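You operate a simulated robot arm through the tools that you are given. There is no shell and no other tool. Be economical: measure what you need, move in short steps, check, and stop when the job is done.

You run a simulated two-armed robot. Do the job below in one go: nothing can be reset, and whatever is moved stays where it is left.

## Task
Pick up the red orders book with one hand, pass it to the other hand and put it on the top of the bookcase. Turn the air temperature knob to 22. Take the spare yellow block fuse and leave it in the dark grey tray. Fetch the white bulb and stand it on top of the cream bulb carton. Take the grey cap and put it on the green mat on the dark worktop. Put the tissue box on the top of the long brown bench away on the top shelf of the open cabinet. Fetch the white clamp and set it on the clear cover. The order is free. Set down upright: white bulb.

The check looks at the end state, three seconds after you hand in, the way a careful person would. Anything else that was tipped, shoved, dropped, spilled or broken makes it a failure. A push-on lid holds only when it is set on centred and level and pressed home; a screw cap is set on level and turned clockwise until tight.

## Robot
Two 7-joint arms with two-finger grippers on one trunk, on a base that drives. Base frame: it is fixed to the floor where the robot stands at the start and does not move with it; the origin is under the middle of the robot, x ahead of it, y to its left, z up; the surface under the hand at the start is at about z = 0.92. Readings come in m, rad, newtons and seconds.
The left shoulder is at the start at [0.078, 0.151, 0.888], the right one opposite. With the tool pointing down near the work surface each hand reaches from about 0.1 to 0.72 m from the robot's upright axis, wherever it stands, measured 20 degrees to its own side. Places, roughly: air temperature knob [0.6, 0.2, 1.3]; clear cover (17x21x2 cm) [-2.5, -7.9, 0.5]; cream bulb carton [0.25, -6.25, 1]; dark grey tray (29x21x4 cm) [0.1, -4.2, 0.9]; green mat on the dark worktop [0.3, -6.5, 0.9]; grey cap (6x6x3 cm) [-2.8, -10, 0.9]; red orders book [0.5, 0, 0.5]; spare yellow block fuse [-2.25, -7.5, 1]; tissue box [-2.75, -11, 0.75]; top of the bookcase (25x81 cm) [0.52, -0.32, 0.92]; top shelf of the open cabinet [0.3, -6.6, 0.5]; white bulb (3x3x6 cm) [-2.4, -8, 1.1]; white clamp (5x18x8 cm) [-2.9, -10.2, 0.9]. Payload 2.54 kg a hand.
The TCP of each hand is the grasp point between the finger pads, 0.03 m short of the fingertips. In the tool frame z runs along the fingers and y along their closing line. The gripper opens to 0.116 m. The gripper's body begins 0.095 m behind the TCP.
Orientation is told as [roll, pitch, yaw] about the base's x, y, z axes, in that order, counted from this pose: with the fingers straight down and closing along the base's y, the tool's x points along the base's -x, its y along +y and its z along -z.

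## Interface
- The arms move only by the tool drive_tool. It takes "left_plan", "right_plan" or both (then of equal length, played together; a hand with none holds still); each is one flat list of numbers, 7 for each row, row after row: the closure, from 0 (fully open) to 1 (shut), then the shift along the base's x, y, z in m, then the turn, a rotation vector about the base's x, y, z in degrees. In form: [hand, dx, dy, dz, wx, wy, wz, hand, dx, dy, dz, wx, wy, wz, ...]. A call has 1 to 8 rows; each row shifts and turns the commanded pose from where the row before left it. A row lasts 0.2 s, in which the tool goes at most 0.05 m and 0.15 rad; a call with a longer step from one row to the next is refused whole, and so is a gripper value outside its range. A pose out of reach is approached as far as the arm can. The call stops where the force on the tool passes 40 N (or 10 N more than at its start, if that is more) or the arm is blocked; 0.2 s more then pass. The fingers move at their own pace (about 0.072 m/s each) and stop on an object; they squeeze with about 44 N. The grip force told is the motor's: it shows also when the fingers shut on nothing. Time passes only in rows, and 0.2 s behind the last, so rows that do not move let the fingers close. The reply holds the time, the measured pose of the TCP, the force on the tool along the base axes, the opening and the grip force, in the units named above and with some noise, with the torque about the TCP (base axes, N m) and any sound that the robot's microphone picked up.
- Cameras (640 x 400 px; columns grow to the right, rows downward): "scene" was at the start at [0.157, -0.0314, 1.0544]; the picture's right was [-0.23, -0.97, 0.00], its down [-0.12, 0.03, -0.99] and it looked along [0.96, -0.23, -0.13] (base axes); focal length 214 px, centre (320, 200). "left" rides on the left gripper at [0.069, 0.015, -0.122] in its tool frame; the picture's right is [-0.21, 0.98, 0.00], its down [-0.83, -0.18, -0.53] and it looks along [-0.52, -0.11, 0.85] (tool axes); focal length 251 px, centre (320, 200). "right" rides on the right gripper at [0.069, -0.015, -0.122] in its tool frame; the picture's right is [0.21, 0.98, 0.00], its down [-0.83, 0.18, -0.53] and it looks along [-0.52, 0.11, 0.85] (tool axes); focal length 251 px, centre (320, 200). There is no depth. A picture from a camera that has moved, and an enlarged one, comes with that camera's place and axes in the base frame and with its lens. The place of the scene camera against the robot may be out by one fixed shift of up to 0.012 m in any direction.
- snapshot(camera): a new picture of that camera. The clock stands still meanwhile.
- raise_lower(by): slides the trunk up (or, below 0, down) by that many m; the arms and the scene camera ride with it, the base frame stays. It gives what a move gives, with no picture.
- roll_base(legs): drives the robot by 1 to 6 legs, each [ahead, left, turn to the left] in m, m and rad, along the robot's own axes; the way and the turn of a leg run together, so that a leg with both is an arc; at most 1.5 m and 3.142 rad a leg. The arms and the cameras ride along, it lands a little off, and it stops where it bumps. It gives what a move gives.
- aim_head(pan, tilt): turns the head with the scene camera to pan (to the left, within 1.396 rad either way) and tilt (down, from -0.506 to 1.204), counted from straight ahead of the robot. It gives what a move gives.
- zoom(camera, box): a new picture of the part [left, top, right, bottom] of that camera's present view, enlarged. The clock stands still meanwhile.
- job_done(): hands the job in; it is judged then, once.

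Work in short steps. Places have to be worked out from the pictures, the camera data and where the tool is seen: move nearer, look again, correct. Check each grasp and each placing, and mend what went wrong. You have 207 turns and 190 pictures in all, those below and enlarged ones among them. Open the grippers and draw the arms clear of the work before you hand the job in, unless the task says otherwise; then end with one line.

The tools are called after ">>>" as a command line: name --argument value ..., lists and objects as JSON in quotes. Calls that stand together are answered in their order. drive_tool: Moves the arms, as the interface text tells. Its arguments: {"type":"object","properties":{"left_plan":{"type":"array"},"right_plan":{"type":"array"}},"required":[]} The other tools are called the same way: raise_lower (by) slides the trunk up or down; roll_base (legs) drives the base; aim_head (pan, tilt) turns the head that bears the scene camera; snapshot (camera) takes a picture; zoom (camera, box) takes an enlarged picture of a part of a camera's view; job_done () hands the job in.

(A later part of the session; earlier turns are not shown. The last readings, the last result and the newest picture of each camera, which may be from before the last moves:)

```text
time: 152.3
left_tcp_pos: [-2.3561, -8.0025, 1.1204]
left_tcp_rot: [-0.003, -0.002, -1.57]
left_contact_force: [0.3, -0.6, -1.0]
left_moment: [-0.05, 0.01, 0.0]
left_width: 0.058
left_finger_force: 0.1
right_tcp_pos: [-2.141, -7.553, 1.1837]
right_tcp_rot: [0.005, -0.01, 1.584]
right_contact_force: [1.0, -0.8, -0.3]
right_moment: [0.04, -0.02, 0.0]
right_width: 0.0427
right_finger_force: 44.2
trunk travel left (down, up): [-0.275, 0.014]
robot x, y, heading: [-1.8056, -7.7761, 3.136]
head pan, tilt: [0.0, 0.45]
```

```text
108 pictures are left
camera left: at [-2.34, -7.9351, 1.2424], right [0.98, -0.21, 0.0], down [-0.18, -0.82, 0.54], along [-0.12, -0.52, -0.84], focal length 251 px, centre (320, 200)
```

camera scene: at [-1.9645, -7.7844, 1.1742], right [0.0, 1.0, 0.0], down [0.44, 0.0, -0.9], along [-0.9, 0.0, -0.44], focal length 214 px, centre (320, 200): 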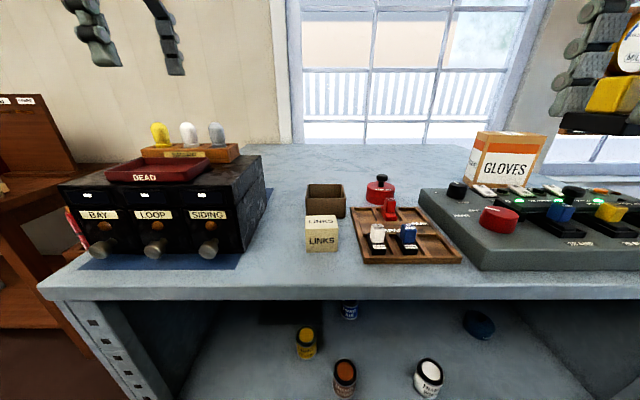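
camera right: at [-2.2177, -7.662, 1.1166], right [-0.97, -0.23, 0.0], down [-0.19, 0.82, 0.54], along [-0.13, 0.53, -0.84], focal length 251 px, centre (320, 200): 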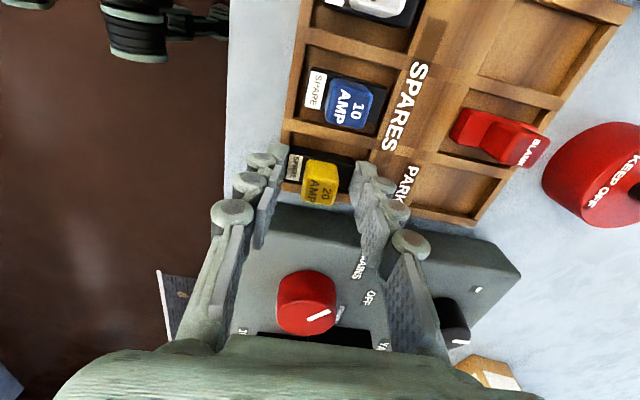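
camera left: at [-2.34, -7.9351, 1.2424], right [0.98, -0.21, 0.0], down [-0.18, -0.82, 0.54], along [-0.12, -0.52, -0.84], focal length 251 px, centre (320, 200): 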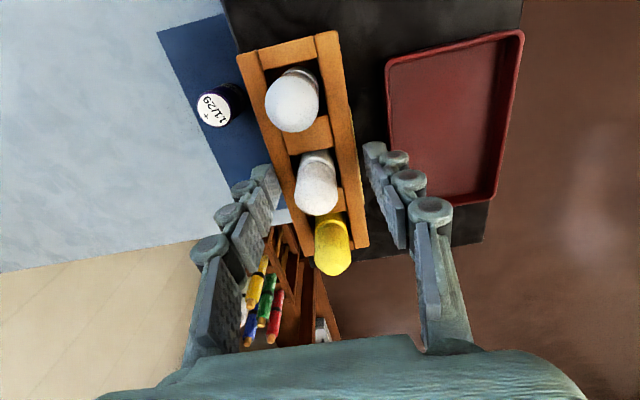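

Well centred between the fingers. I close and lift.

>>> drive_tool --left_plan '[1, 0, 0, 0, 0, 0, 0, 1, 0, 0, 0, 0, 0, 0, 1, 0, 0, 0, 0, 0, 0, 1, 0, 0, 0.015, 0, 0, 0, 1, 0, 0, 0.02, 0, 0, 0, 1, 0.01, 0, 0.03, 0, 0, 0, 1, 0.02, 0, 0.02, 0, 0, 0]'

>>> snapshot --camera "left"

>>> zoom --camera "scene" --box '[60, 20, 280, 200]'

```text
time: 153.9
left_tcp_pos: [-2.3234, -8.0057, 1.1998]
left_tcp_rot: [-0.006, -0.003, -1.57]
left_contact_force: [-0.2, 0.6, 0.0]
left_moment: [0.04, 0.0, -0.01]
left_width: 0.0232
left_finger_force: 43.4
left hand out of reach, approached as far as the arm can: row 7
right_tcp_pos: [-2.1396, -7.554, 1.1857]
right_tcp_rot: [0.006, -0.01, 1.585]
right_contact_force: [0.8, 0.2, -0.4]
right_moment: [-0.01, 0.03, 0.0]
right_width: 0.0424
right_finger_force: 44.2
trunk travel left (down, up): [-0.275, 0.014]
robot x, y, heading: [-1.8012, -7.7791, 3.137]
head pan, tilt: [0.0, 0.45]
```

```text
107 pictures are left
camera left: at [-2.3078, -7.9365, 1.3235], right [0.98, -0.21, -0.01], down [-0.18, -0.83, 0.54], along [-0.12, -0.52, -0.84], focal length 251 px, centre (320, 200)
```

left: 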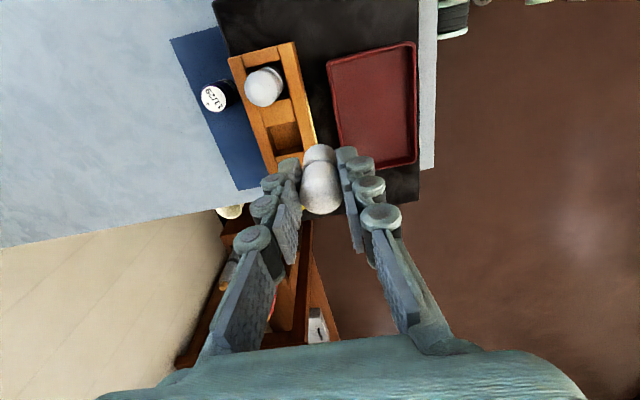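

```text
2.22 times, centred on (170, 110) of scene
camera zoom: at [-1.9633, -7.7842, 1.1744], right [0.0, 1.0, 0.0], down [0.43, 0.0, -0.9], along [-0.9, 0.0, -0.43], focal length 477 px, centre (653, 400)
```

zoom: 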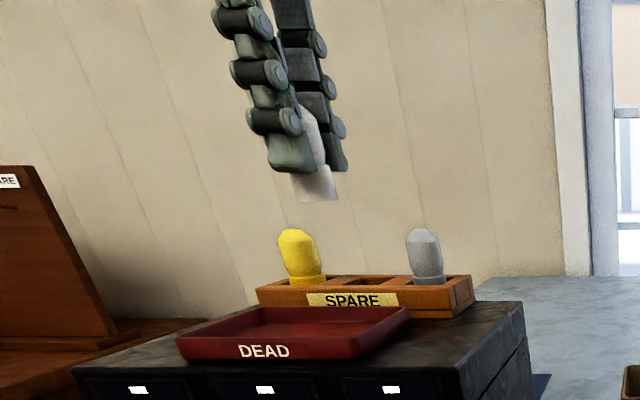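

The white bulb is held upright. I back off, turn round to face +x and shuffle along to the worktop at y≈−6.4.

>>> roll_base --legs '[[-0.6, 0, 0], [0, 0, 3.14], [0, 1.35, 0]]'

>>> aim_head --pan 0.0 --tilt 0.3

>>> snapshot --camera "scene"

```text
time: 177.8
left_tcp_pos: [-0.5883, -6.2068, 1.1992]
left_tcp_rot: [-0.004, 0.0, 1.523]
left_contact_force: [0.5, -0.3, -0.6]
left_moment: [0.02, -0.01, 0.02]
left_width: 0.0228
left_finger_force: 44.2
right_tcp_pos: [-0.7943, -6.65, 1.1851]
right_tcp_rot: [0.004, -0.011, -1.604]
right_contact_force: [0.0, 1.0, -0.5]
right_moment: [-0.01, 0.04, -0.03]
right_width: 0.0423
right_finger_force: 44.1
trunk travel left (down, up): [-0.275, 0.014]
robot x, y, heading: [-1.1184, -6.4138, -0.048]
head pan, tilt: [0.0, 0.45]
```

```text
time: 178.5
left_tcp_pos: [-0.5887, -6.2071, 1.2004]
left_tcp_rot: [-0.007, 0.0, 1.524]
left_contact_force: [0.3, -1.1, -0.2]
left_moment: [0.03, -0.01, 0.0]
left_width: 0.023
left_finger_force: 44.0
right_tcp_pos: [-0.7938, -6.6501, 1.1843]
right_tcp_rot: [0.004, -0.01, -1.605]
right_contact_force: [-0.1, -0.6, -0.4]
right_moment: [-0.01, 0.03, 0.01]
right_width: 0.0425
right_finger_force: 43.8
trunk travel left (down, up): [-0.275, 0.014]
robot x, y, heading: [-1.1203, -6.4146, -0.05]
head pan, tilt: [0.0, 0.3]
```

```text
105 pictures are left
camera scene: at [-0.9603, -6.4306, 1.1881], right [-0.05, -1.0, 0.0], down [-0.3, 0.01, -0.96], along [0.95, -0.05, -0.3], focal length 214 px, centre (320, 200)
```

scene: 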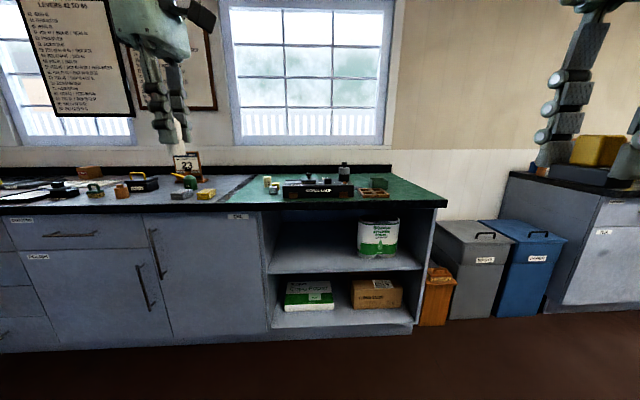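

I zoom on the worktop by the green mat.

>>> zoom --camera "scene" --box '[160, 140, 460, 215]'

>>> zoom --camera "scene" --box '[250, 160, 400, 210]'

```text
2.13 times, centred on (310, 178) of scene
camera zoom: at [-0.9603, -6.4306, 1.1881], right [-0.05, -1.0, 0.0], down [-0.3, 0.01, -0.96], along [0.95, -0.05, -0.3], focal length 458 px, centre (341, 248)
```

zoom: 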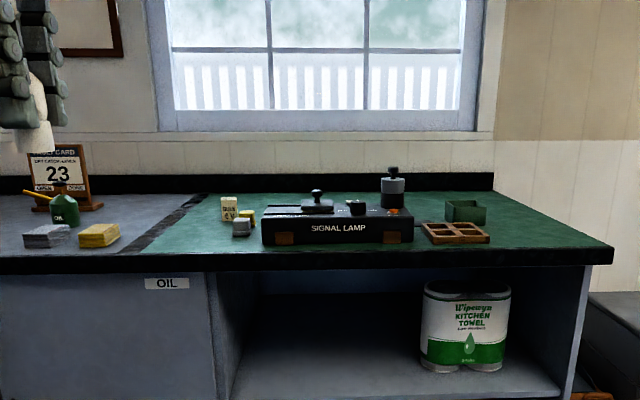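

```text
4.27 times, centred on (325, 185) of scene
camera zoom: at [-0.9603, -6.4306, 1.1881], right [-0.05, -1.0, 0.0], down [-0.3, 0.01, -0.96], along [0.95, -0.05, -0.3], focal length 915 px, centre (299, 264)
```

zoom: 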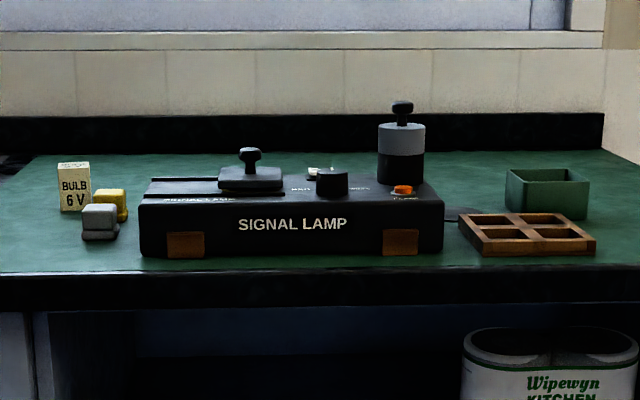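

The "BULB 6V" carton is at ≈(0.25,−6.19), top z≈0.95; counter front x≈−0.07. I straighten the heading and drive up close.

>>> roll_base --legs '[[0, 0, 0.049], [0.6, 0, 0]]'

>>> aim_head --pan 0.2 --tilt 0.4

>>> snapshot --camera "scene"

>>> snapshot --camera "left"

```text
time: 182.3
left_tcp_pos: [-0.0047, -6.176, 1.2013]
left_tcp_rot: [-0.006, 0.0, 1.579]
left_contact_force: [0.3, 0.6, -1.0]
left_moment: [0.0, 0.02, -0.01]
left_width: 0.0229
left_finger_force: 43.9
right_tcp_pos: [-0.1867, -6.6314, 1.1846]
right_tcp_rot: [0.004, -0.01, -1.548]
right_contact_force: [0.5, -0.5, 0.0]
right_moment: [0.0, 0.01, 0.01]
right_width: 0.0425
right_finger_force: 44.2
trunk travel left (down, up): [-0.275, 0.014]
robot x, y, heading: [-0.5263, -6.4137, 0.004]
head pan, tilt: [0.0, 0.3]
```

```text
time: 183.1
left_tcp_pos: [-0.0045, -6.1777, 1.1994]
left_tcp_rot: [-0.006, 0.001, 1.579]
left_contact_force: [0.1, -0.6, -0.6]
left_moment: [0.0, -0.01, 0.03]
left_width: 0.0232
left_finger_force: 43.9
right_tcp_pos: [-0.1852, -6.631, 1.1845]
right_tcp_rot: [0.004, -0.01, -1.548]
right_contact_force: [-0.5, 0.0, -0.9]
right_moment: [-0.02, 0.01, -0.01]
right_width: 0.0425
right_finger_force: 43.7
trunk travel left (down, up): [-0.275, 0.014]
robot x, y, heading: [-0.5244, -6.4116, 0.003]
head pan, tilt: [0.201, 0.4]
```

```text
102 pictures are left
camera scene: at [-0.367, -6.4022, 1.1789], right [0.2, -0.98, 0.0], down [-0.38, -0.08, -0.92], along [0.9, 0.19, -0.39], focal length 214 px, centre (320, 200)
```

scene: 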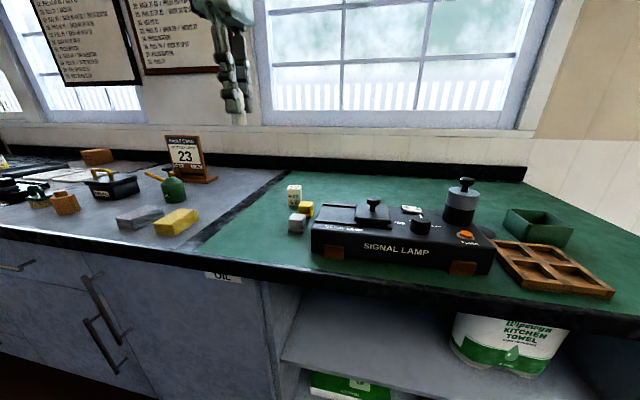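

```text
101 pictures are left
camera left: at [-0.0194, -6.2461, 1.323], right [-0.98, 0.21, -0.01], down [0.17, 0.83, 0.54], along [0.11, 0.52, -0.84], focal length 251 px, centre (320, 200)
```

left: 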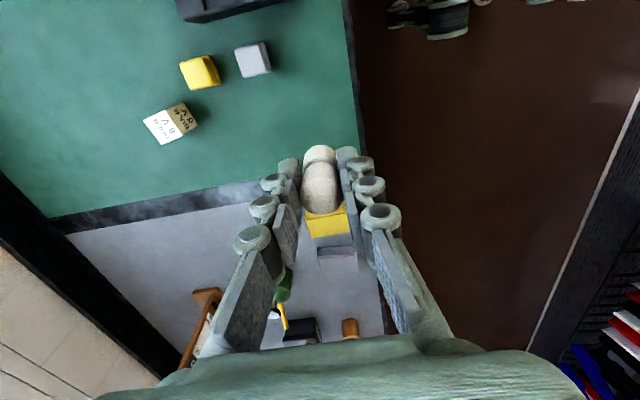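

I zoom the left view on the carton to fix its top.

>>> zoom --camera "left" --box '[120, 70, 280, 170]'

>>> zoom --camera "scene" --box '[260, 160, 340, 250]'

```text
4.00 times, centred on (200, 120) of left
camera zoom: at [-0.0194, -6.2461, 1.323], right [-0.98, 0.21, -0.01], down [0.17, 0.83, 0.54], along [0.11, 0.52, -0.84], focal length 1006 px, centre (800, 520)
```

zoom: 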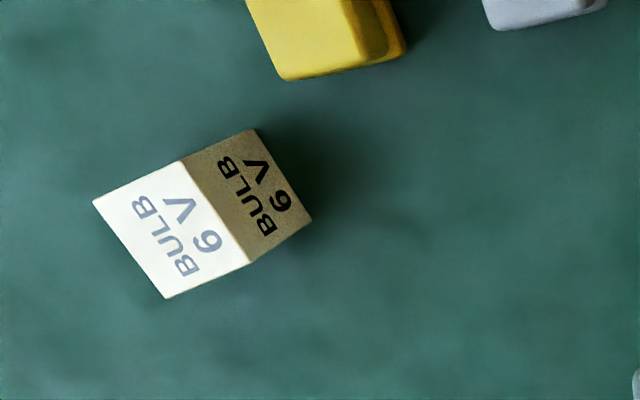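

```text
4.44 times, centred on (300, 205) of scene
camera zoom: at [-0.367, -6.4022, 1.1789], right [0.2, -0.98, 0.0], down [-0.38, -0.08, -0.92], along [0.9, 0.19, -0.39], focal length 953 px, centre (409, 178)
```

zoom: 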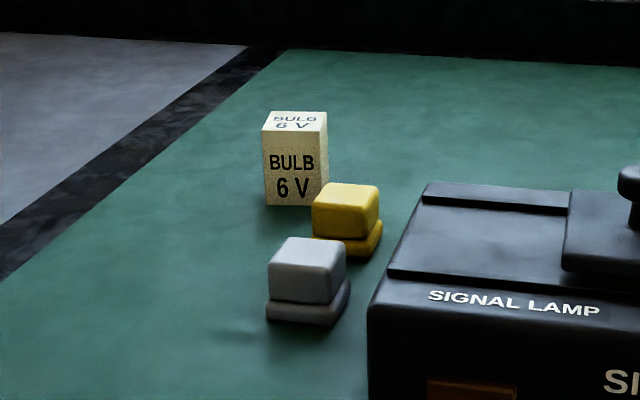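

Carton top centre ≈(0.230,−6.191,0.955); the bulb's foot is about 5 cm below the TCP. I drive 9 cm closer, lower to z≈1.06 and reach out.

>>> roll_base --legs '[[0.09, 0, 0]]'

>>> drive_tool --left_plan '[1, 0, 0, -0.035, 0, 0, 0, 1, 0, 0, -0.035, 0, 0, 0, 1, 0, -0.003, -0.035, 0, 0, 0, 1, 0, -0.003, -0.03, 0, 0, 0, 1, 0.02, -0.003, 0, 0, 0, 0, 1, 0.03, -0.003, 0, 0, 0, 0, 1, 0.03, 0, 0, 0, 0, 0, 1, 0.03, 0, 0, 0, 0, 0]'

>>> snapshot --camera "left"

```text
time: 184.2
left_tcp_pos: [0.0856, -6.1764, 1.1983]
left_tcp_rot: [-0.005, 0.001, 1.58]
left_contact_force: [0.4, 1.2, -0.3]
left_moment: [-0.02, 0.07, -0.01]
left_width: 0.0231
left_finger_force: 43.7
right_tcp_pos: [-0.0967, -6.6312, 1.1843]
right_tcp_rot: [0.003, -0.011, -1.55]
right_contact_force: [0.8, 0.5, -0.5]
right_moment: [-0.01, 0.07, -0.02]
right_width: 0.0424
right_finger_force: 44.3
trunk travel left (down, up): [-0.275, 0.014]
robot x, y, heading: [-0.436, -6.4134, 0.003]
head pan, tilt: [0.201, 0.4]
```

```text
time: 185.9
left_tcp_pos: [0.1737, -6.189, 1.0651]
left_tcp_rot: [-0.008, -0.001, 1.579]
left_contact_force: [-1.1, 0.3, 0.0]
left_moment: [0.01, -0.03, 0.03]
left_width: 0.0231
left_finger_force: 44.0
left hand out of reach, approached as far as the arm can: row 8
right_tcp_pos: [-0.0973, -6.631, 1.1846]
right_tcp_rot: [0.007, -0.009, -1.55]
right_contact_force: [-1.3, -0.1, -0.5]
right_moment: [0.03, -0.04, 0.03]
right_width: 0.0426
right_finger_force: 44.0
trunk travel left (down, up): [-0.275, 0.014]
robot x, y, heading: [-0.4365, -6.4119, 0.004]
head pan, tilt: [0.201, 0.4]
```

```text
98 pictures are left
camera left: at [0.1599, -6.2577, 1.1882], right [-0.98, 0.21, -0.01], down [0.17, 0.83, 0.54], along [0.12, 0.52, -0.84], focal length 251 px, centre (320, 200)
```

left: 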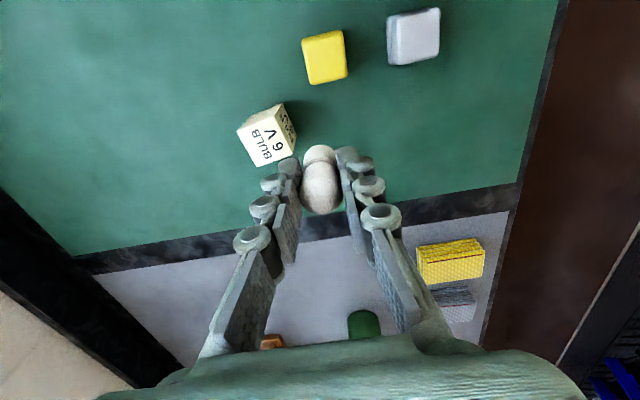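

The arm is 6 cm short at this yaw. Turning the wrist back to its natural yaw should give the reach; I turn −90° about the vertical.

>>> drive_tool --left_plan '[1, 0, 0, 0, 0, 0, -8.2, 1, 0, 0, 0, 0, 0, -8.2, 1, 0, 0, 0, 0, 0, -8.2, 1, 0, 0, 0, 0, 0, -8.2, 1, 0, 0, 0, 0, 0, -8.2, 1, 0, 0, 0, 0, 0, -8.2, 1, 0, 0, 0, 0, 0, -8.2, 1, 0, 0, 0, 0, 0, -8.2]'

>>> drive_tool --left_plan '[1, 0, 0, 0, 0, 0, -8.2, 1, 0, 0, 0, 0, 0, -8.2, 1, 0, 0, 0, 0, 0, -8, 1, 0.015, 0, 0, 0, 0, 0, 1, 0.015, 0, 0, 0, 0, 0]'

>>> snapshot --camera "left"

```text
time: 187.8
left_tcp_pos: [0.1741, -6.1883, 1.0654]
left_tcp_rot: [-0.006, -0.001, 0.429]
left_contact_force: [-0.8, 0.0, -0.4]
left_moment: [0.0, 0.02, 0.03]
left_width: 0.0232
left_finger_force: 44.1
right_tcp_pos: [-0.0975, -6.6313, 1.185]
right_tcp_rot: [0.003, -0.01, -1.55]
right_contact_force: [-0.5, -1.1, 0.0]
right_moment: [0.01, -0.04, 0.01]
right_width: 0.0426
right_finger_force: 44.3
trunk travel left (down, up): [-0.275, 0.014]
robot x, y, heading: [-0.4353, -6.4137, 0.007]
head pan, tilt: [0.201, 0.4]
```

```text
time: 188.9
left_tcp_pos: [0.1798, -6.1887, 1.0637]
left_tcp_rot: [-0.004, -0.001, 0.006]
left_contact_force: [0.1, 0.0, -0.9]
left_moment: [0.0, 0.03, -0.01]
left_width: 0.0231
left_finger_force: 43.4
left hand out of reach, approached as far as the arm can: row 4, 5
right_tcp_pos: [-0.0975, -6.631, 1.1849]
right_tcp_rot: [0.004, -0.011, -1.549]
right_contact_force: [0.8, -0.2, -0.3]
right_moment: [-0.02, 0.04, -0.04]
right_width: 0.0427
right_finger_force: 44.2
trunk travel left (down, up): [-0.275, 0.014]
robot x, y, heading: [-0.4349, -6.409, 0.003]
head pan, tilt: [0.201, 0.4]
```

```text
97 pictures are left
camera left: at [0.1122, -6.173, 1.1875], right [0.21, 0.98, -0.01], down [0.83, -0.17, 0.54], along [0.52, -0.12, -0.84], focal length 251 px, centre (320, 200)
```

left: 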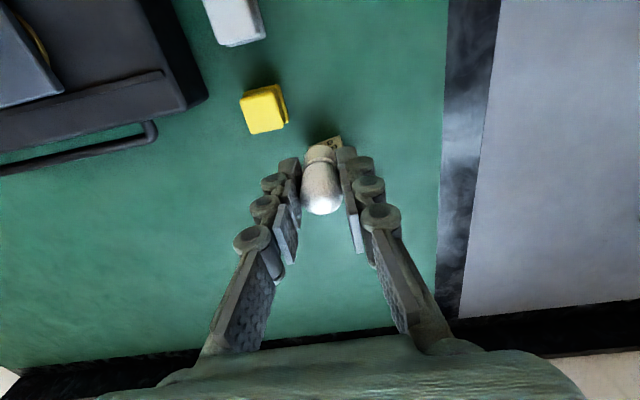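

Still ~5 cm short. I look down to see how much room the base has to the counter.

>>> aim_head --pan 0.0 --tilt 1.2

>>> snapshot --camera "scene"

```text
time: 190.1
left_tcp_pos: [0.1811, -6.1888, 1.0637]
left_tcp_rot: [-0.006, -0.002, 0.007]
left_contact_force: [0.6, 0.1, -1.0]
left_moment: [0.02, -0.02, 0.0]
left_width: 0.0232
left_finger_force: 43.8
right_tcp_pos: [-0.0973, -6.6309, 1.1846]
right_tcp_rot: [0.003, -0.012, -1.548]
right_contact_force: [0.7, 0.0, 0.2]
right_moment: [0.02, 0.02, 0.02]
right_width: 0.0428
right_finger_force: 44.3
trunk travel left (down, up): [-0.275, 0.014]
robot x, y, heading: [-0.4339, -6.4093, 0.005]
head pan, tilt: [0.0, 1.201]
```

```text
96 pictures are left
camera scene: at [-0.3132, -6.4206, 1.1161], right [0.0, -1.0, 0.0], down [-0.93, 0.0, -0.36], along [0.36, 0.0, -0.93], focal length 214 px, centre (320, 200)
```

scene: 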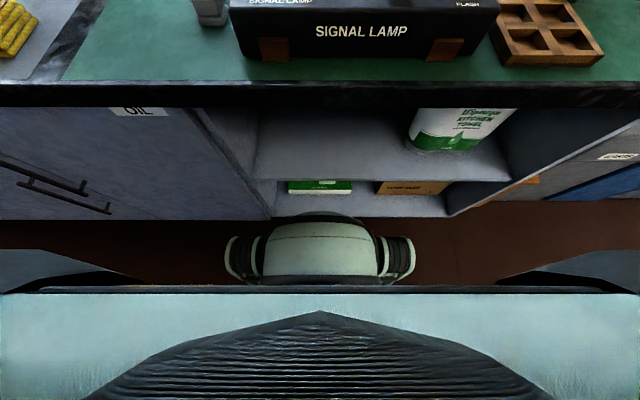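

There is some room; I ease the base 3.5 cm ahead.

>>> roll_base --legs '[[0.035, 0.02, 0]]'

>>> drive_tool --left_plan '[1, 0, 0, -0.01, 0, 0, 0, 1, 0.01, -0.01, -0.01, 0, 0, 0, 1, 0.01, -0.01, 0, 0, 0, 0]'

>>> snapshot --camera "left"

>>> aim_head --pan 0.3 --tilt 0.45

>>> snapshot --camera "scene"

```text
time: 191.0
left_tcp_pos: [0.2143, -6.1681, 1.064]
left_tcp_rot: [-0.007, -0.001, 0.007]
left_contact_force: [-0.3, -0.3, -0.5]
left_moment: [-0.02, 0.07, 0.01]
left_width: 0.0227
left_finger_force: 43.6
right_tcp_pos: [-0.0631, -6.6105, 1.1856]
right_tcp_rot: [0.003, -0.01, -1.551]
right_contact_force: [0.1, 1.0, -0.6]
right_moment: [-0.02, 0.02, 0.0]
right_width: 0.0427
right_finger_force: 43.5
trunk travel left (down, up): [-0.275, 0.014]
robot x, y, heading: [-0.4047, -6.3894, 0.002]
head pan, tilt: [0.0, 1.201]
```

```text
time: 191.8
left_tcp_pos: [0.2187, -6.173, 1.0507]
left_tcp_rot: [-0.006, -0.002, 0.007]
left_contact_force: [0.5, 0.2, -0.4]
left_moment: [-0.01, 0.0, -0.02]
left_width: 0.0227
left_finger_force: 44.2
left hand out of reach, approached as far as the arm can: row 2, 3
right_tcp_pos: [-0.0638, -6.6096, 1.1851]
right_tcp_rot: [0.003, -0.01, -1.548]
right_contact_force: [-0.5, -0.2, -1.0]
right_moment: [0.04, 0.02, -0.01]
right_width: 0.0424
right_finger_force: 44.3
trunk travel left (down, up): [-0.275, 0.014]
robot x, y, heading: [-0.4043, -6.3907, 0.006]
head pan, tilt: [0.0, 1.201]
```

```text
95 pictures are left
camera left: at [0.1498, -6.1572, 1.1724], right [0.21, 0.98, -0.01], down [0.83, -0.17, 0.54], along [0.52, -0.12, -0.84], focal length 251 px, centre (320, 200)
```

left: 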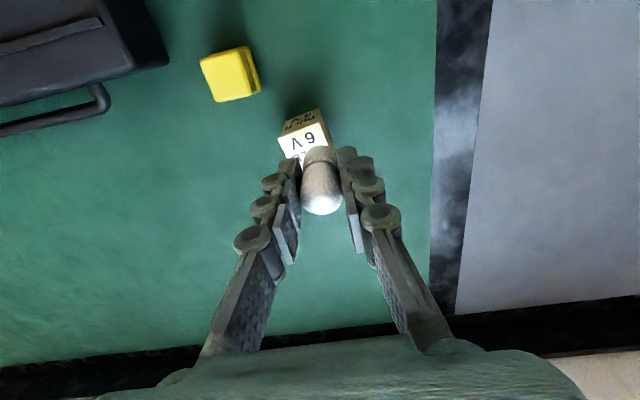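

```text
time: 192.9
left_tcp_pos: [0.2175, -6.1729, 1.0505]
left_tcp_rot: [-0.007, -0.003, 0.008]
left_contact_force: [-0.6, -0.1, -0.9]
left_moment: [0.02, -0.01, -0.01]
left_width: 0.0233
left_finger_force: 43.4
right_tcp_pos: [-0.064, -6.6103, 1.1828]
right_tcp_rot: [0.005, -0.011, -1.55]
right_contact_force: [-0.5, -1.0, 0.5]
right_moment: [-0.03, -0.02, 0.0]
right_width: 0.0426
right_finger_force: 44.0
trunk travel left (down, up): [-0.275, 0.014]
robot x, y, heading: [-0.4019, -6.3883, 0.003]
head pan, tilt: [0.3, 0.45]
```

```text
94 pictures are left
camera scene: at [-0.2484, -6.3731, 1.1742], right [0.3, -0.95, 0.0], down [-0.42, -0.13, -0.9], along [0.86, 0.27, -0.44], focal length 214 px, centre (320, 200)
```

scene: 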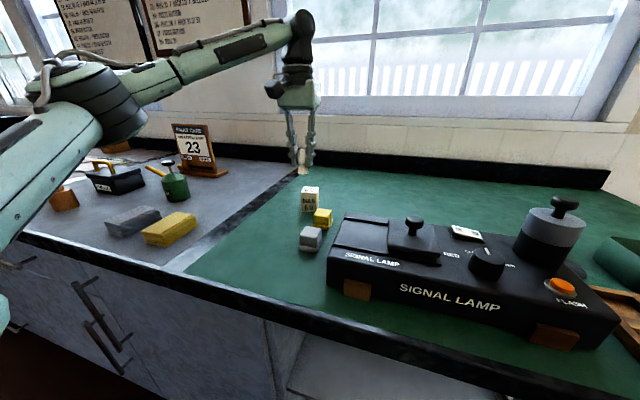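

I zoom on the carton/bulb in the left view to get the remaining offset.

>>> zoom --camera "left" --box '[260, 90, 380, 220]'

>>> zoom --camera "scene" --box '[270, 130, 350, 220]'

```text
3.08 times, centred on (320, 155) of left
camera zoom: at [0.1497, -6.1573, 1.1724], right [0.21, 0.98, -0.01], down [0.83, -0.17, 0.54], along [0.52, -0.12, -0.84], focal length 774 px, centre (320, 338)
```

zoom: 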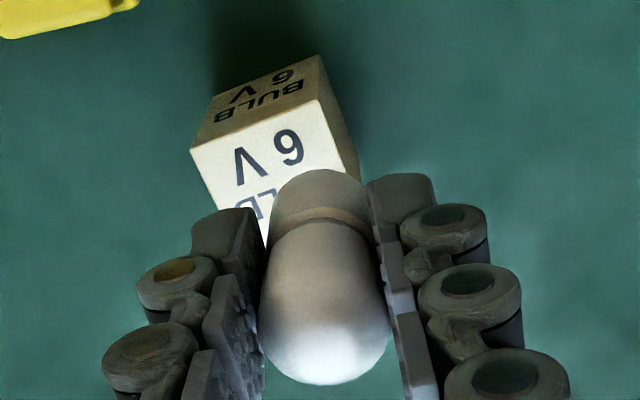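

```text
4.44 times, centred on (310, 175) of scene
camera zoom: at [-0.2484, -6.3731, 1.1742], right [0.3, -0.95, 0.0], down [-0.42, -0.13, -0.9], along [0.86, 0.27, -0.44], focal length 953 px, centre (364, 311)
```

zoom: 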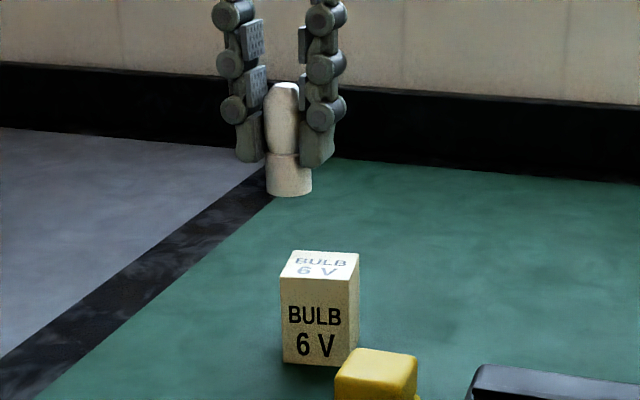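

Offsets: I need about +1 cm x, −1.7 cm y and −5 cm z. I go in small monitored steps.

>>> drive_tool --left_plan '[1, 0, -0.008, -0.01, 0, 0, 0, 1, 0, -0.008, -0.01, 0, 0, 0]'

```text
time: 193.5
left_tcp_pos: [0.2173, -6.1882, 1.0283]
left_tcp_rot: [-0.006, -0.002, 0.007]
left_contact_force: [0.3, -0.4, 0.3]
left_moment: [0.02, 0.03, -0.02]
left_width: 0.0227
left_finger_force: 43.9
right_tcp_pos: [-0.0644, -6.6102, 1.1837]
right_tcp_rot: [0.005, -0.012, -1.549]
right_contact_force: [0.5, -0.5, -0.3]
right_moment: [-0.03, 0.0, 0.03]
right_width: 0.0426
right_finger_force: 44.2
trunk travel left (down, up): [-0.275, 0.014]
robot x, y, heading: [-0.4031, -6.3907, -0.002]
head pan, tilt: [0.3, 0.45]
```

>>> drive_tool --left_plan '[1, 0.007, -0.001, 0, 0, 0, 0, 1, 0.006, -0.001, 0, 0, 0, 0]'

>>> zoom --camera "left" --box '[260, 90, 380, 220]'

>>> zoom --camera "scene" --box '[270, 130, 350, 220]'

```text
time: 194.1
left_tcp_pos: [0.2166, -6.1874, 1.029]
left_tcp_rot: [-0.007, -0.002, 0.007]
left_contact_force: [0.0, 0.1, -1.0]
left_moment: [-0.02, 0.0, 0.0]
left_width: 0.0231
left_finger_force: 44.3
left hand out of reach, approached as far as the arm can: row 1, 2
right_tcp_pos: [-0.0644, -6.6102, 1.1841]
right_tcp_rot: [0.003, -0.009, -1.548]
right_contact_force: [0.0, -0.2, -0.6]
right_moment: [0.03, 0.0, 0.03]
right_width: 0.0424
right_finger_force: 43.6
trunk travel left (down, up): [-0.275, 0.014]
robot x, y, heading: [-0.4036, -6.3922, 0.005]
head pan, tilt: [0.3, 0.45]
```

```text
3.08 times, centred on (320, 155) of left
camera zoom: at [0.1487, -6.1724, 1.1515], right [0.21, 0.98, -0.01], down [0.83, -0.17, 0.54], along [0.53, -0.12, -0.84], focal length 774 px, centre (320, 338)
```

zoom: 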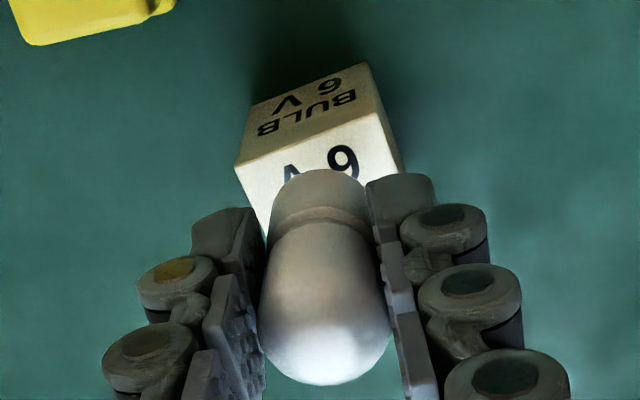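

```text
4.44 times, centred on (310, 175) of scene
camera zoom: at [-0.2484, -6.3731, 1.1742], right [0.3, -0.95, 0.0], down [-0.42, -0.13, -0.9], along [0.86, 0.27, -0.44], focal length 953 px, centre (364, 311)
```

zoom: 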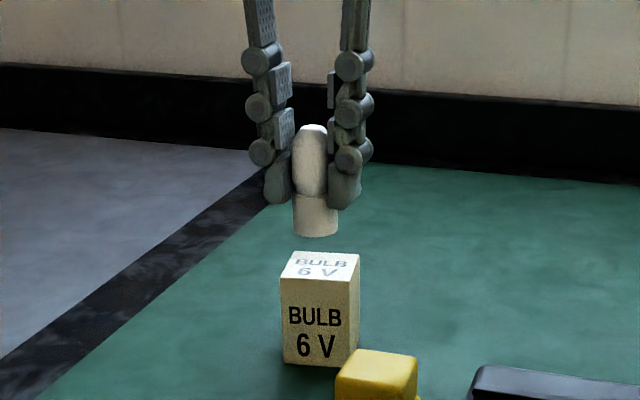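

I cancel the unreachable command and nudge the base 1.5 cm ahead.

>>> drive_tool --left_plan '[1, -0.013, 0, 0, 0, 0, 0]'

>>> roll_base --legs '[[0.015, 0, 0]]'

>>> zoom --camera "scene" --box '[270, 130, 350, 220]'

>>> zoom --camera "left" --box '[260, 90, 380, 220]'

```text
time: 194.5
left_tcp_pos: [0.2044, -6.1878, 1.0299]
left_tcp_rot: [-0.007, -0.002, 0.01]
left_contact_force: [-0.7, -0.3, -0.8]
left_moment: [0.03, -0.03, 0.0]
left_width: 0.0225
left_finger_force: 43.9
right_tcp_pos: [-0.0651, -6.6098, 1.1858]
right_tcp_rot: [0.006, -0.01, -1.55]
right_contact_force: [0.8, 0.8, 0.0]
right_moment: [-0.01, -0.01, -0.02]
right_width: 0.0424
right_finger_force: 44.1
trunk travel left (down, up): [-0.275, 0.014]
robot x, y, heading: [-0.4012, -6.3902, 0.006]
head pan, tilt: [0.3, 0.45]
```

```text
time: 195.2
left_tcp_pos: [0.221, -6.1869, 1.0284]
left_tcp_rot: [-0.007, -0.001, 0.007]
left_contact_force: [0.7, 0.2, -1.1]
left_moment: [0.03, 0.04, 0.0]
left_width: 0.023
left_finger_force: 43.7
right_tcp_pos: [-0.0484, -6.6099, 1.1837]
right_tcp_rot: [0.003, -0.011, -1.549]
right_contact_force: [0.1, -0.6, -0.4]
right_moment: [0.01, 0.03, -0.01]
right_width: 0.043
right_finger_force: 43.7
trunk travel left (down, up): [-0.275, 0.014]
robot x, y, heading: [-0.3879, -6.3924, 0.005]
head pan, tilt: [0.3, 0.45]
```

```text
4.44 times, centred on (310, 175) of scene
camera zoom: at [-0.2326, -6.3731, 1.1741], right [0.3, -0.95, 0.0], down [-0.42, -0.13, -0.9], along [0.86, 0.27, -0.44], focal length 953 px, centre (364, 311)
```

zoom: 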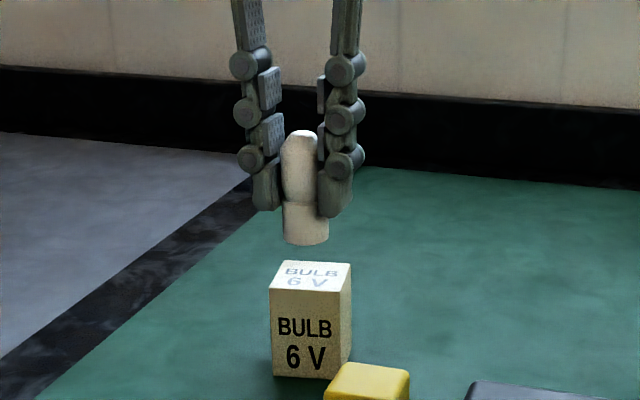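

```text
3.08 times, centred on (320, 155) of left
camera zoom: at [0.1514, -6.1722, 1.1516], right [0.21, 0.98, -0.01], down [0.83, -0.17, 0.54], along [0.52, -0.12, -0.84], focal length 774 px, centre (320, 338)
```

zoom: 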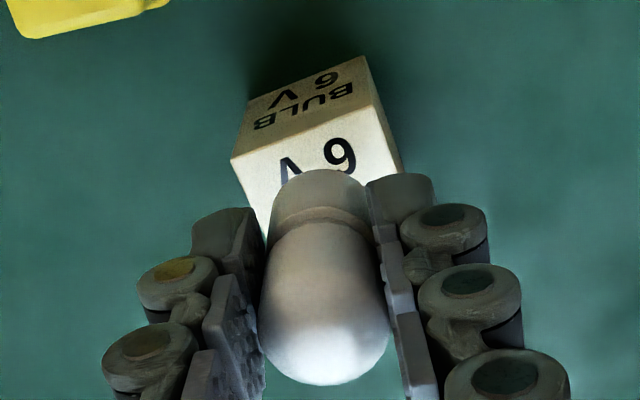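

Now within reach: I move +9 mm x, −2 mm y and lower 1.5 cm.

>>> drive_tool --left_plan '[1, 0.005, -0.001, 0, 0, 0, 0, 1, 0.004, -0.001, -0.005, 0, 0, 0, 1, 0, 0, -0.01, 0, 0, 0]'

>>> zoom --camera "scene" --box '[270, 130, 350, 220]'

>>> zoom --camera "left" --box '[260, 90, 380, 220]'

```text
time: 196.0
left_tcp_pos: [0.2273, -6.1897, 1.0135]
left_tcp_rot: [-0.006, -0.001, 0.007]
left_contact_force: [-0.1, 1.0, -0.4]
left_moment: [-0.01, 0.0, 0.0]
left_width: 0.0227
left_finger_force: 43.4
right_tcp_pos: [-0.0483, -6.6104, 1.1848]
right_tcp_rot: [0.001, -0.01, -1.549]
right_contact_force: [0.0, -0.1, -0.7]
right_moment: [-0.02, 0.01, 0.0]
right_width: 0.0424
right_finger_force: 43.8
trunk travel left (down, up): [-0.275, 0.014]
robot x, y, heading: [-0.3859, -6.3914, -0.001]
head pan, tilt: [0.3, 0.45]
```

```text
4.44 times, centred on (310, 175) of scene
camera zoom: at [-0.2332, -6.3731, 1.1742], right [0.3, -0.95, 0.0], down [-0.42, -0.13, -0.9], along [0.86, 0.27, -0.44], focal length 953 px, centre (364, 311)
```

zoom: 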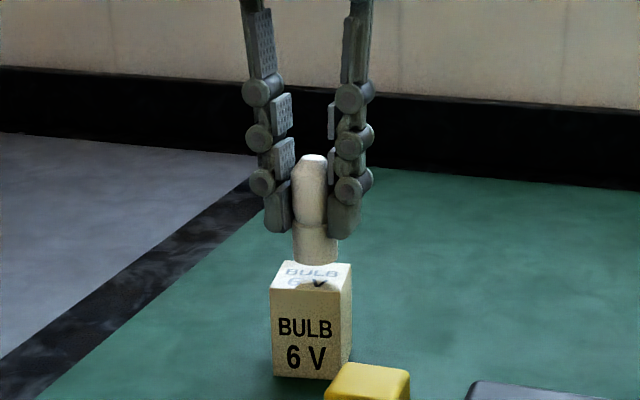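

```text
3.08 times, centred on (320, 155) of left
camera zoom: at [0.1595, -6.1743, 1.1367], right [0.21, 0.98, -0.01], down [0.83, -0.17, 0.54], along [0.52, -0.12, -0.84], focal length 774 px, centre (320, 338)
```

zoom: 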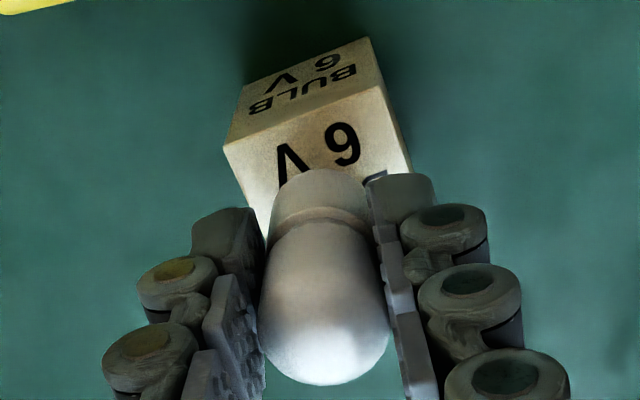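

Alignment looks good, a touch deep; I shift −4 mm x and lower gently to contact.

>>> drive_tool --left_plan '[1, -0.004, 0, -0.004, 0, 0, 0, 1, 0, 0, -0.003, 0, 0, 0]'

>>> drive_tool --left_plan '[1, 0, 0, -0.003, 0, 0, 0]'

>>> zoom --camera "scene" --box '[270, 130, 350, 220]'

```text
time: 196.6
left_tcp_pos: [0.2226, -6.1905, 1.0059]
left_tcp_rot: [-0.004, -0.001, 0.006]
left_contact_force: [-0.4, 0.5, -1.1]
left_moment: [0.02, -0.01, 0.01]
left_width: 0.0228
left_finger_force: 44.2
right_tcp_pos: [-0.0489, -6.6108, 1.1856]
right_tcp_rot: [0.004, -0.011, -1.549]
right_contact_force: [-0.3, -0.8, -0.6]
right_moment: [0.01, -0.03, -0.03]
right_width: 0.0426
right_finger_force: 43.8
trunk travel left (down, up): [-0.275, 0.014]
robot x, y, heading: [-0.3908, -6.3893, 0.002]
head pan, tilt: [0.3, 0.45]
```

```text
time: 197.0
left_tcp_pos: [0.2241, -6.1892, 1.0033]
left_tcp_rot: [-0.006, -0.002, 0.007]
left_contact_force: [-0.1, 0.7, 0.6]
left_moment: [0.04, -0.02, 0.01]
left_width: 0.0229
left_finger_force: 44.5
right_tcp_pos: [-0.0487, -6.6108, 1.1845]
right_tcp_rot: [0.005, -0.011, -1.552]
right_contact_force: [-0.4, 0.6, 0.3]
right_moment: [0.02, -0.04, 0.01]
right_width: 0.0423
right_finger_force: 43.9
trunk travel left (down, up): [-0.275, 0.014]
robot x, y, heading: [-0.389, -6.3874, 0.004]
head pan, tilt: [0.3, 0.45]
```

```text
4.44 times, centred on (310, 175) of scene
camera zoom: at [-0.2334, -6.3732, 1.1743], right [0.3, -0.95, 0.0], down [-0.42, -0.13, -0.9], along [0.86, 0.27, -0.44], focal length 953 px, centre (364, 311)
```

zoom: 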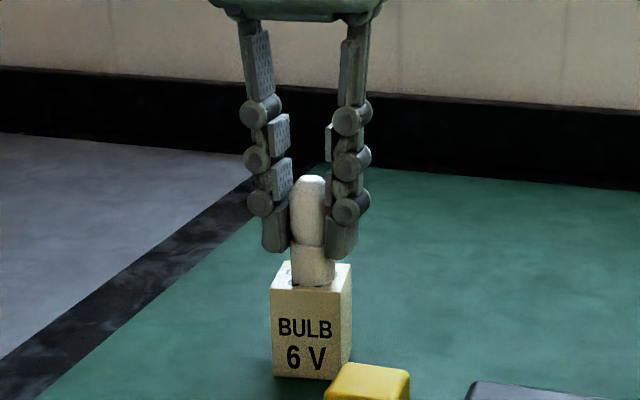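

>>> drive_tool --left_plan '[1, 0, 0, -0.002, 0, 0, 0]'

>>> drive_tool --left_plan '[1, 0, 0, -0.002, 0, 0, 0]'

```text
time: 197.4
left_tcp_pos: [0.2248, -6.1907, 1.0047]
left_tcp_rot: [-0.007, -0.003, 0.008]
left_contact_force: [0.6, 2.3, 8.5]
left_moment: [0.13, -0.04, 0.01]
left_width: 0.0229
left_finger_force: 44.3
right_tcp_pos: [-0.0492, -6.6106, 1.1845]
right_tcp_rot: [0.006, -0.011, -1.55]
right_contact_force: [0.2, 0.2, -0.1]
right_moment: [0.02, 0.01, -0.02]
right_width: 0.0424
right_finger_force: 43.8
trunk travel left (down, up): [-0.275, 0.014]
robot x, y, heading: [-0.3871, -6.3883, 0.003]
head pan, tilt: [0.3, 0.45]
```

```text
time: 197.8
left_tcp_pos: [0.2241, -6.1908, 1.0025]
left_tcp_rot: [-0.008, -0.007, 0.008]
left_contact_force: [1.4, 3.3, 20.2]
left_moment: [0.16, -0.1, -0.02]
left_width: 0.0229
left_finger_force: 43.9
right_tcp_pos: [-0.0506, -6.6106, 1.1861]
right_tcp_rot: [0.008, -0.009, -1.551]
right_contact_force: [-0.4, 0.5, -0.7]
right_moment: [-0.01, 0.03, -0.02]
right_width: 0.0423
right_finger_force: 43.9
trunk travel left (down, up): [-0.275, 0.014]
robot x, y, heading: [-0.388, -6.3895, 0.003]
head pan, tilt: [0.3, 0.45]
```

Contact. I relieve the pressure and open gently.

>>> drive_tool --left_plan '[1, 0, 0, 0.002, 0, 0, 0, 0.75, 0, 0, 0, 0, 0, 0, 0.65, 0, 0, 0, 0, 0, 0, 0.5, 0, 0, 0, 0, 0, 0]'

>>> zoom --camera "scene" --box '[270, 130, 350, 220]'

```text
time: 198.8
left_tcp_pos: [0.2244, -6.189, 1.0011]
left_tcp_rot: [-0.004, 0.0, 0.007]
left_contact_force: [0.1, 0.1, -0.1]
left_moment: [0.0, -0.01, 0.0]
left_width: 0.0581
left_finger_force: 0.1
right_tcp_pos: [-0.0492, -6.6103, 1.1862]
right_tcp_rot: [0.006, -0.01, -1.55]
right_contact_force: [0.4, 0.1, 0.3]
right_moment: [-0.01, -0.02, 0.02]
right_width: 0.0426
right_finger_force: 43.9
trunk travel left (down, up): [-0.275, 0.014]
robot x, y, heading: [-0.3873, -6.389, 0.004]
head pan, tilt: [0.3, 0.45]
```

```text
4.44 times, centred on (310, 175) of scene
camera zoom: at [-0.2333, -6.3732, 1.1742], right [0.3, -0.95, 0.0], down [-0.42, -0.13, -0.9], along [0.86, 0.27, -0.44], focal length 953 px, centre (364, 311)
```

zoom: 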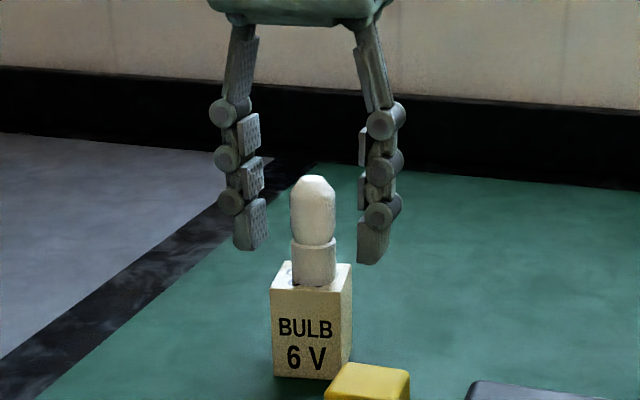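

The bulb stands upright on the carton. I raise the left hand straight up and back the base away.

>>> drive_tool --left_plan '[0.3, 0, 0, 0.02, 0, 0, 0, 0.3, 0, 0, 0.03, 0, 0, 0, 0.3, -0.01, 0, 0.03, 0, 0, 0, 0.3, -0.02, 0, 0.03, 0, 0, 0, 0.3, -0.03, 0, 0.03, 0, 0, 0]'

>>> roll_base --legs '[[-0.55, 0, 0]]'

>>> aim_head --pan 0.15 --tilt 0.35

>>> zoom --camera "scene" --box '[200, 120, 500, 300]'

```text
time: 200.0
left_tcp_pos: [0.1594, -6.1826, 1.1408]
left_tcp_rot: [-0.004, -0.003, 0.007]
left_contact_force: [-0.4, 0.0, 0.0]
left_moment: [0.02, -0.03, 0.0]
left_width: 0.0814
left_finger_force: 0.1
left hand out of reach, approached as far as the arm can: row 2, 3
right_tcp_pos: [-0.0502, -6.6116, 1.1854]
right_tcp_rot: [0.006, -0.011, -1.55]
right_contact_force: [-0.5, 0.6, 0.2]
right_moment: [-0.04, -0.06, -0.03]
right_width: 0.0425
right_finger_force: 43.9
trunk travel left (down, up): [-0.275, 0.014]
robot x, y, heading: [-0.3854, -6.3899, 0.005]
head pan, tilt: [0.3, 0.45]
```

```text
time: 203.2
left_tcp_pos: [-0.3815, -6.1842, 1.1405]
left_tcp_rot: [-0.003, -0.002, 0.005]
left_contact_force: [0.4, 0.3, -0.1]
left_moment: [0.0, -0.04, 0.0]
left_width: 0.0812
left_finger_force: 0.0
right_tcp_pos: [-0.5914, -6.613, 1.1839]
right_tcp_rot: [0.005, -0.011, -1.55]
right_contact_force: [0.1, -0.6, -0.4]
right_moment: [0.02, -0.03, 0.01]
right_width: 0.0423
right_finger_force: 43.9
trunk travel left (down, up): [-0.275, 0.014]
robot x, y, heading: [-0.9332, -6.395, 0.004]
head pan, tilt: [0.3, 0.45]
```

```text
time: 203.9
left_tcp_pos: [-0.3817, -6.1852, 1.1405]
left_tcp_rot: [-0.006, -0.001, 0.006]
left_contact_force: [0.7, -0.1, -0.4]
left_moment: [-0.01, 0.03, 0.0]
left_width: 0.0811
left_finger_force: 0.1
right_tcp_pos: [-0.5931, -6.612, 1.1849]
right_tcp_rot: [0.003, -0.01, -1.55]
right_contact_force: [-0.3, -0.4, 0.4]
right_moment: [-0.01, -0.03, -0.01]
right_width: 0.0426
right_finger_force: 44.4
trunk travel left (down, up): [-0.275, 0.014]
robot x, y, heading: [-0.9319, -6.3922, 0.002]
head pan, tilt: [0.15, 0.351]
```

```text
2.13 times, centred on (350, 210) of scene
camera zoom: at [-0.7723, -6.3878, 1.1834], right [0.15, -0.99, 0.0], down [-0.34, -0.05, -0.94], along [0.93, 0.14, -0.34], focal length 458 px, centre (256, 179)
```

zoom: 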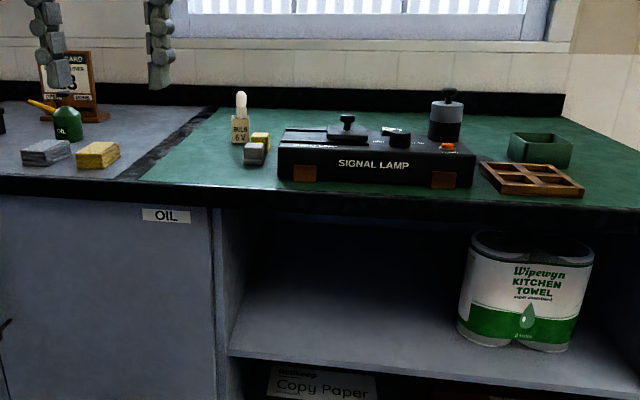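

Bulb done. Now the fuse: I strafe along to the dark grey tray at y≈−4.2.

>>> roll_base --legs '[[0, 1.2, 0], [0, 1.15, 0]]'

>>> aim_head --pan -0.1 --tilt 0.35

>>> snapshot --camera "scene"

```text
time: 226.8
left_tcp_pos: [-0.3862, -3.8047, 1.1403]
left_tcp_rot: [-0.006, -0.002, 0.011]
left_contact_force: [0.3, 0.3, 0.4]
left_moment: [0.0, -0.01, -0.02]
left_width: 0.0812
left_finger_force: 0.1
right_tcp_pos: [-0.5966, -4.2325, 1.1844]
right_tcp_rot: [0.002, -0.01, -1.545]
right_contact_force: [0.1, -0.2, -0.1]
right_moment: [0.01, 0.01, 0.0]
right_width: 0.0424
right_finger_force: 43.6
trunk travel left (down, up): [-0.275, 0.014]
robot x, y, heading: [-0.9348, -4.0134, 0.005]
head pan, tilt: [0.15, 0.351]
```

```text
time: 227.6
left_tcp_pos: [-0.3865, -3.8036, 1.139]
left_tcp_rot: [-0.005, 0.001, 0.011]
left_contact_force: [0.1, -0.3, -0.6]
left_moment: [-0.01, -0.02, -0.01]
left_width: 0.0813
left_finger_force: 0.1
right_tcp_pos: [-0.5952, -4.2321, 1.1845]
right_tcp_rot: [0.004, -0.01, -1.546]
right_contact_force: [0.0, 0.0, -0.4]
right_moment: [-0.02, 0.02, 0.0]
right_width: 0.0423
right_finger_force: 43.9
trunk travel left (down, up): [-0.275, 0.014]
robot x, y, heading: [-0.9376, -4.0137, 0.006]
head pan, tilt: [-0.099, 0.351]
```

```text
82 pictures are left
camera scene: at [-0.7757, -4.032, 1.1834], right [-0.09, -1.0, 0.0], down [-0.34, 0.03, -0.94], along [0.94, -0.09, -0.34], focal length 214 px, centre (320, 200)
```

scene: 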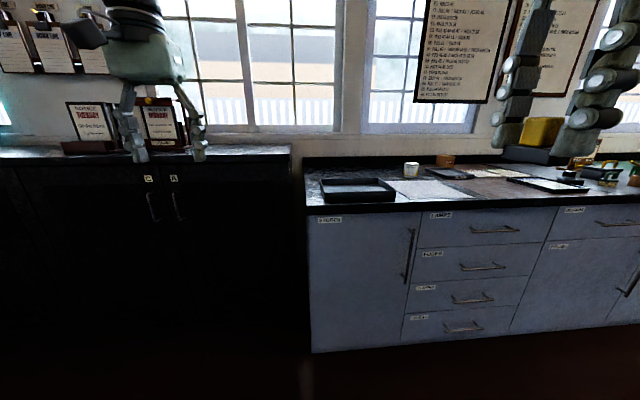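

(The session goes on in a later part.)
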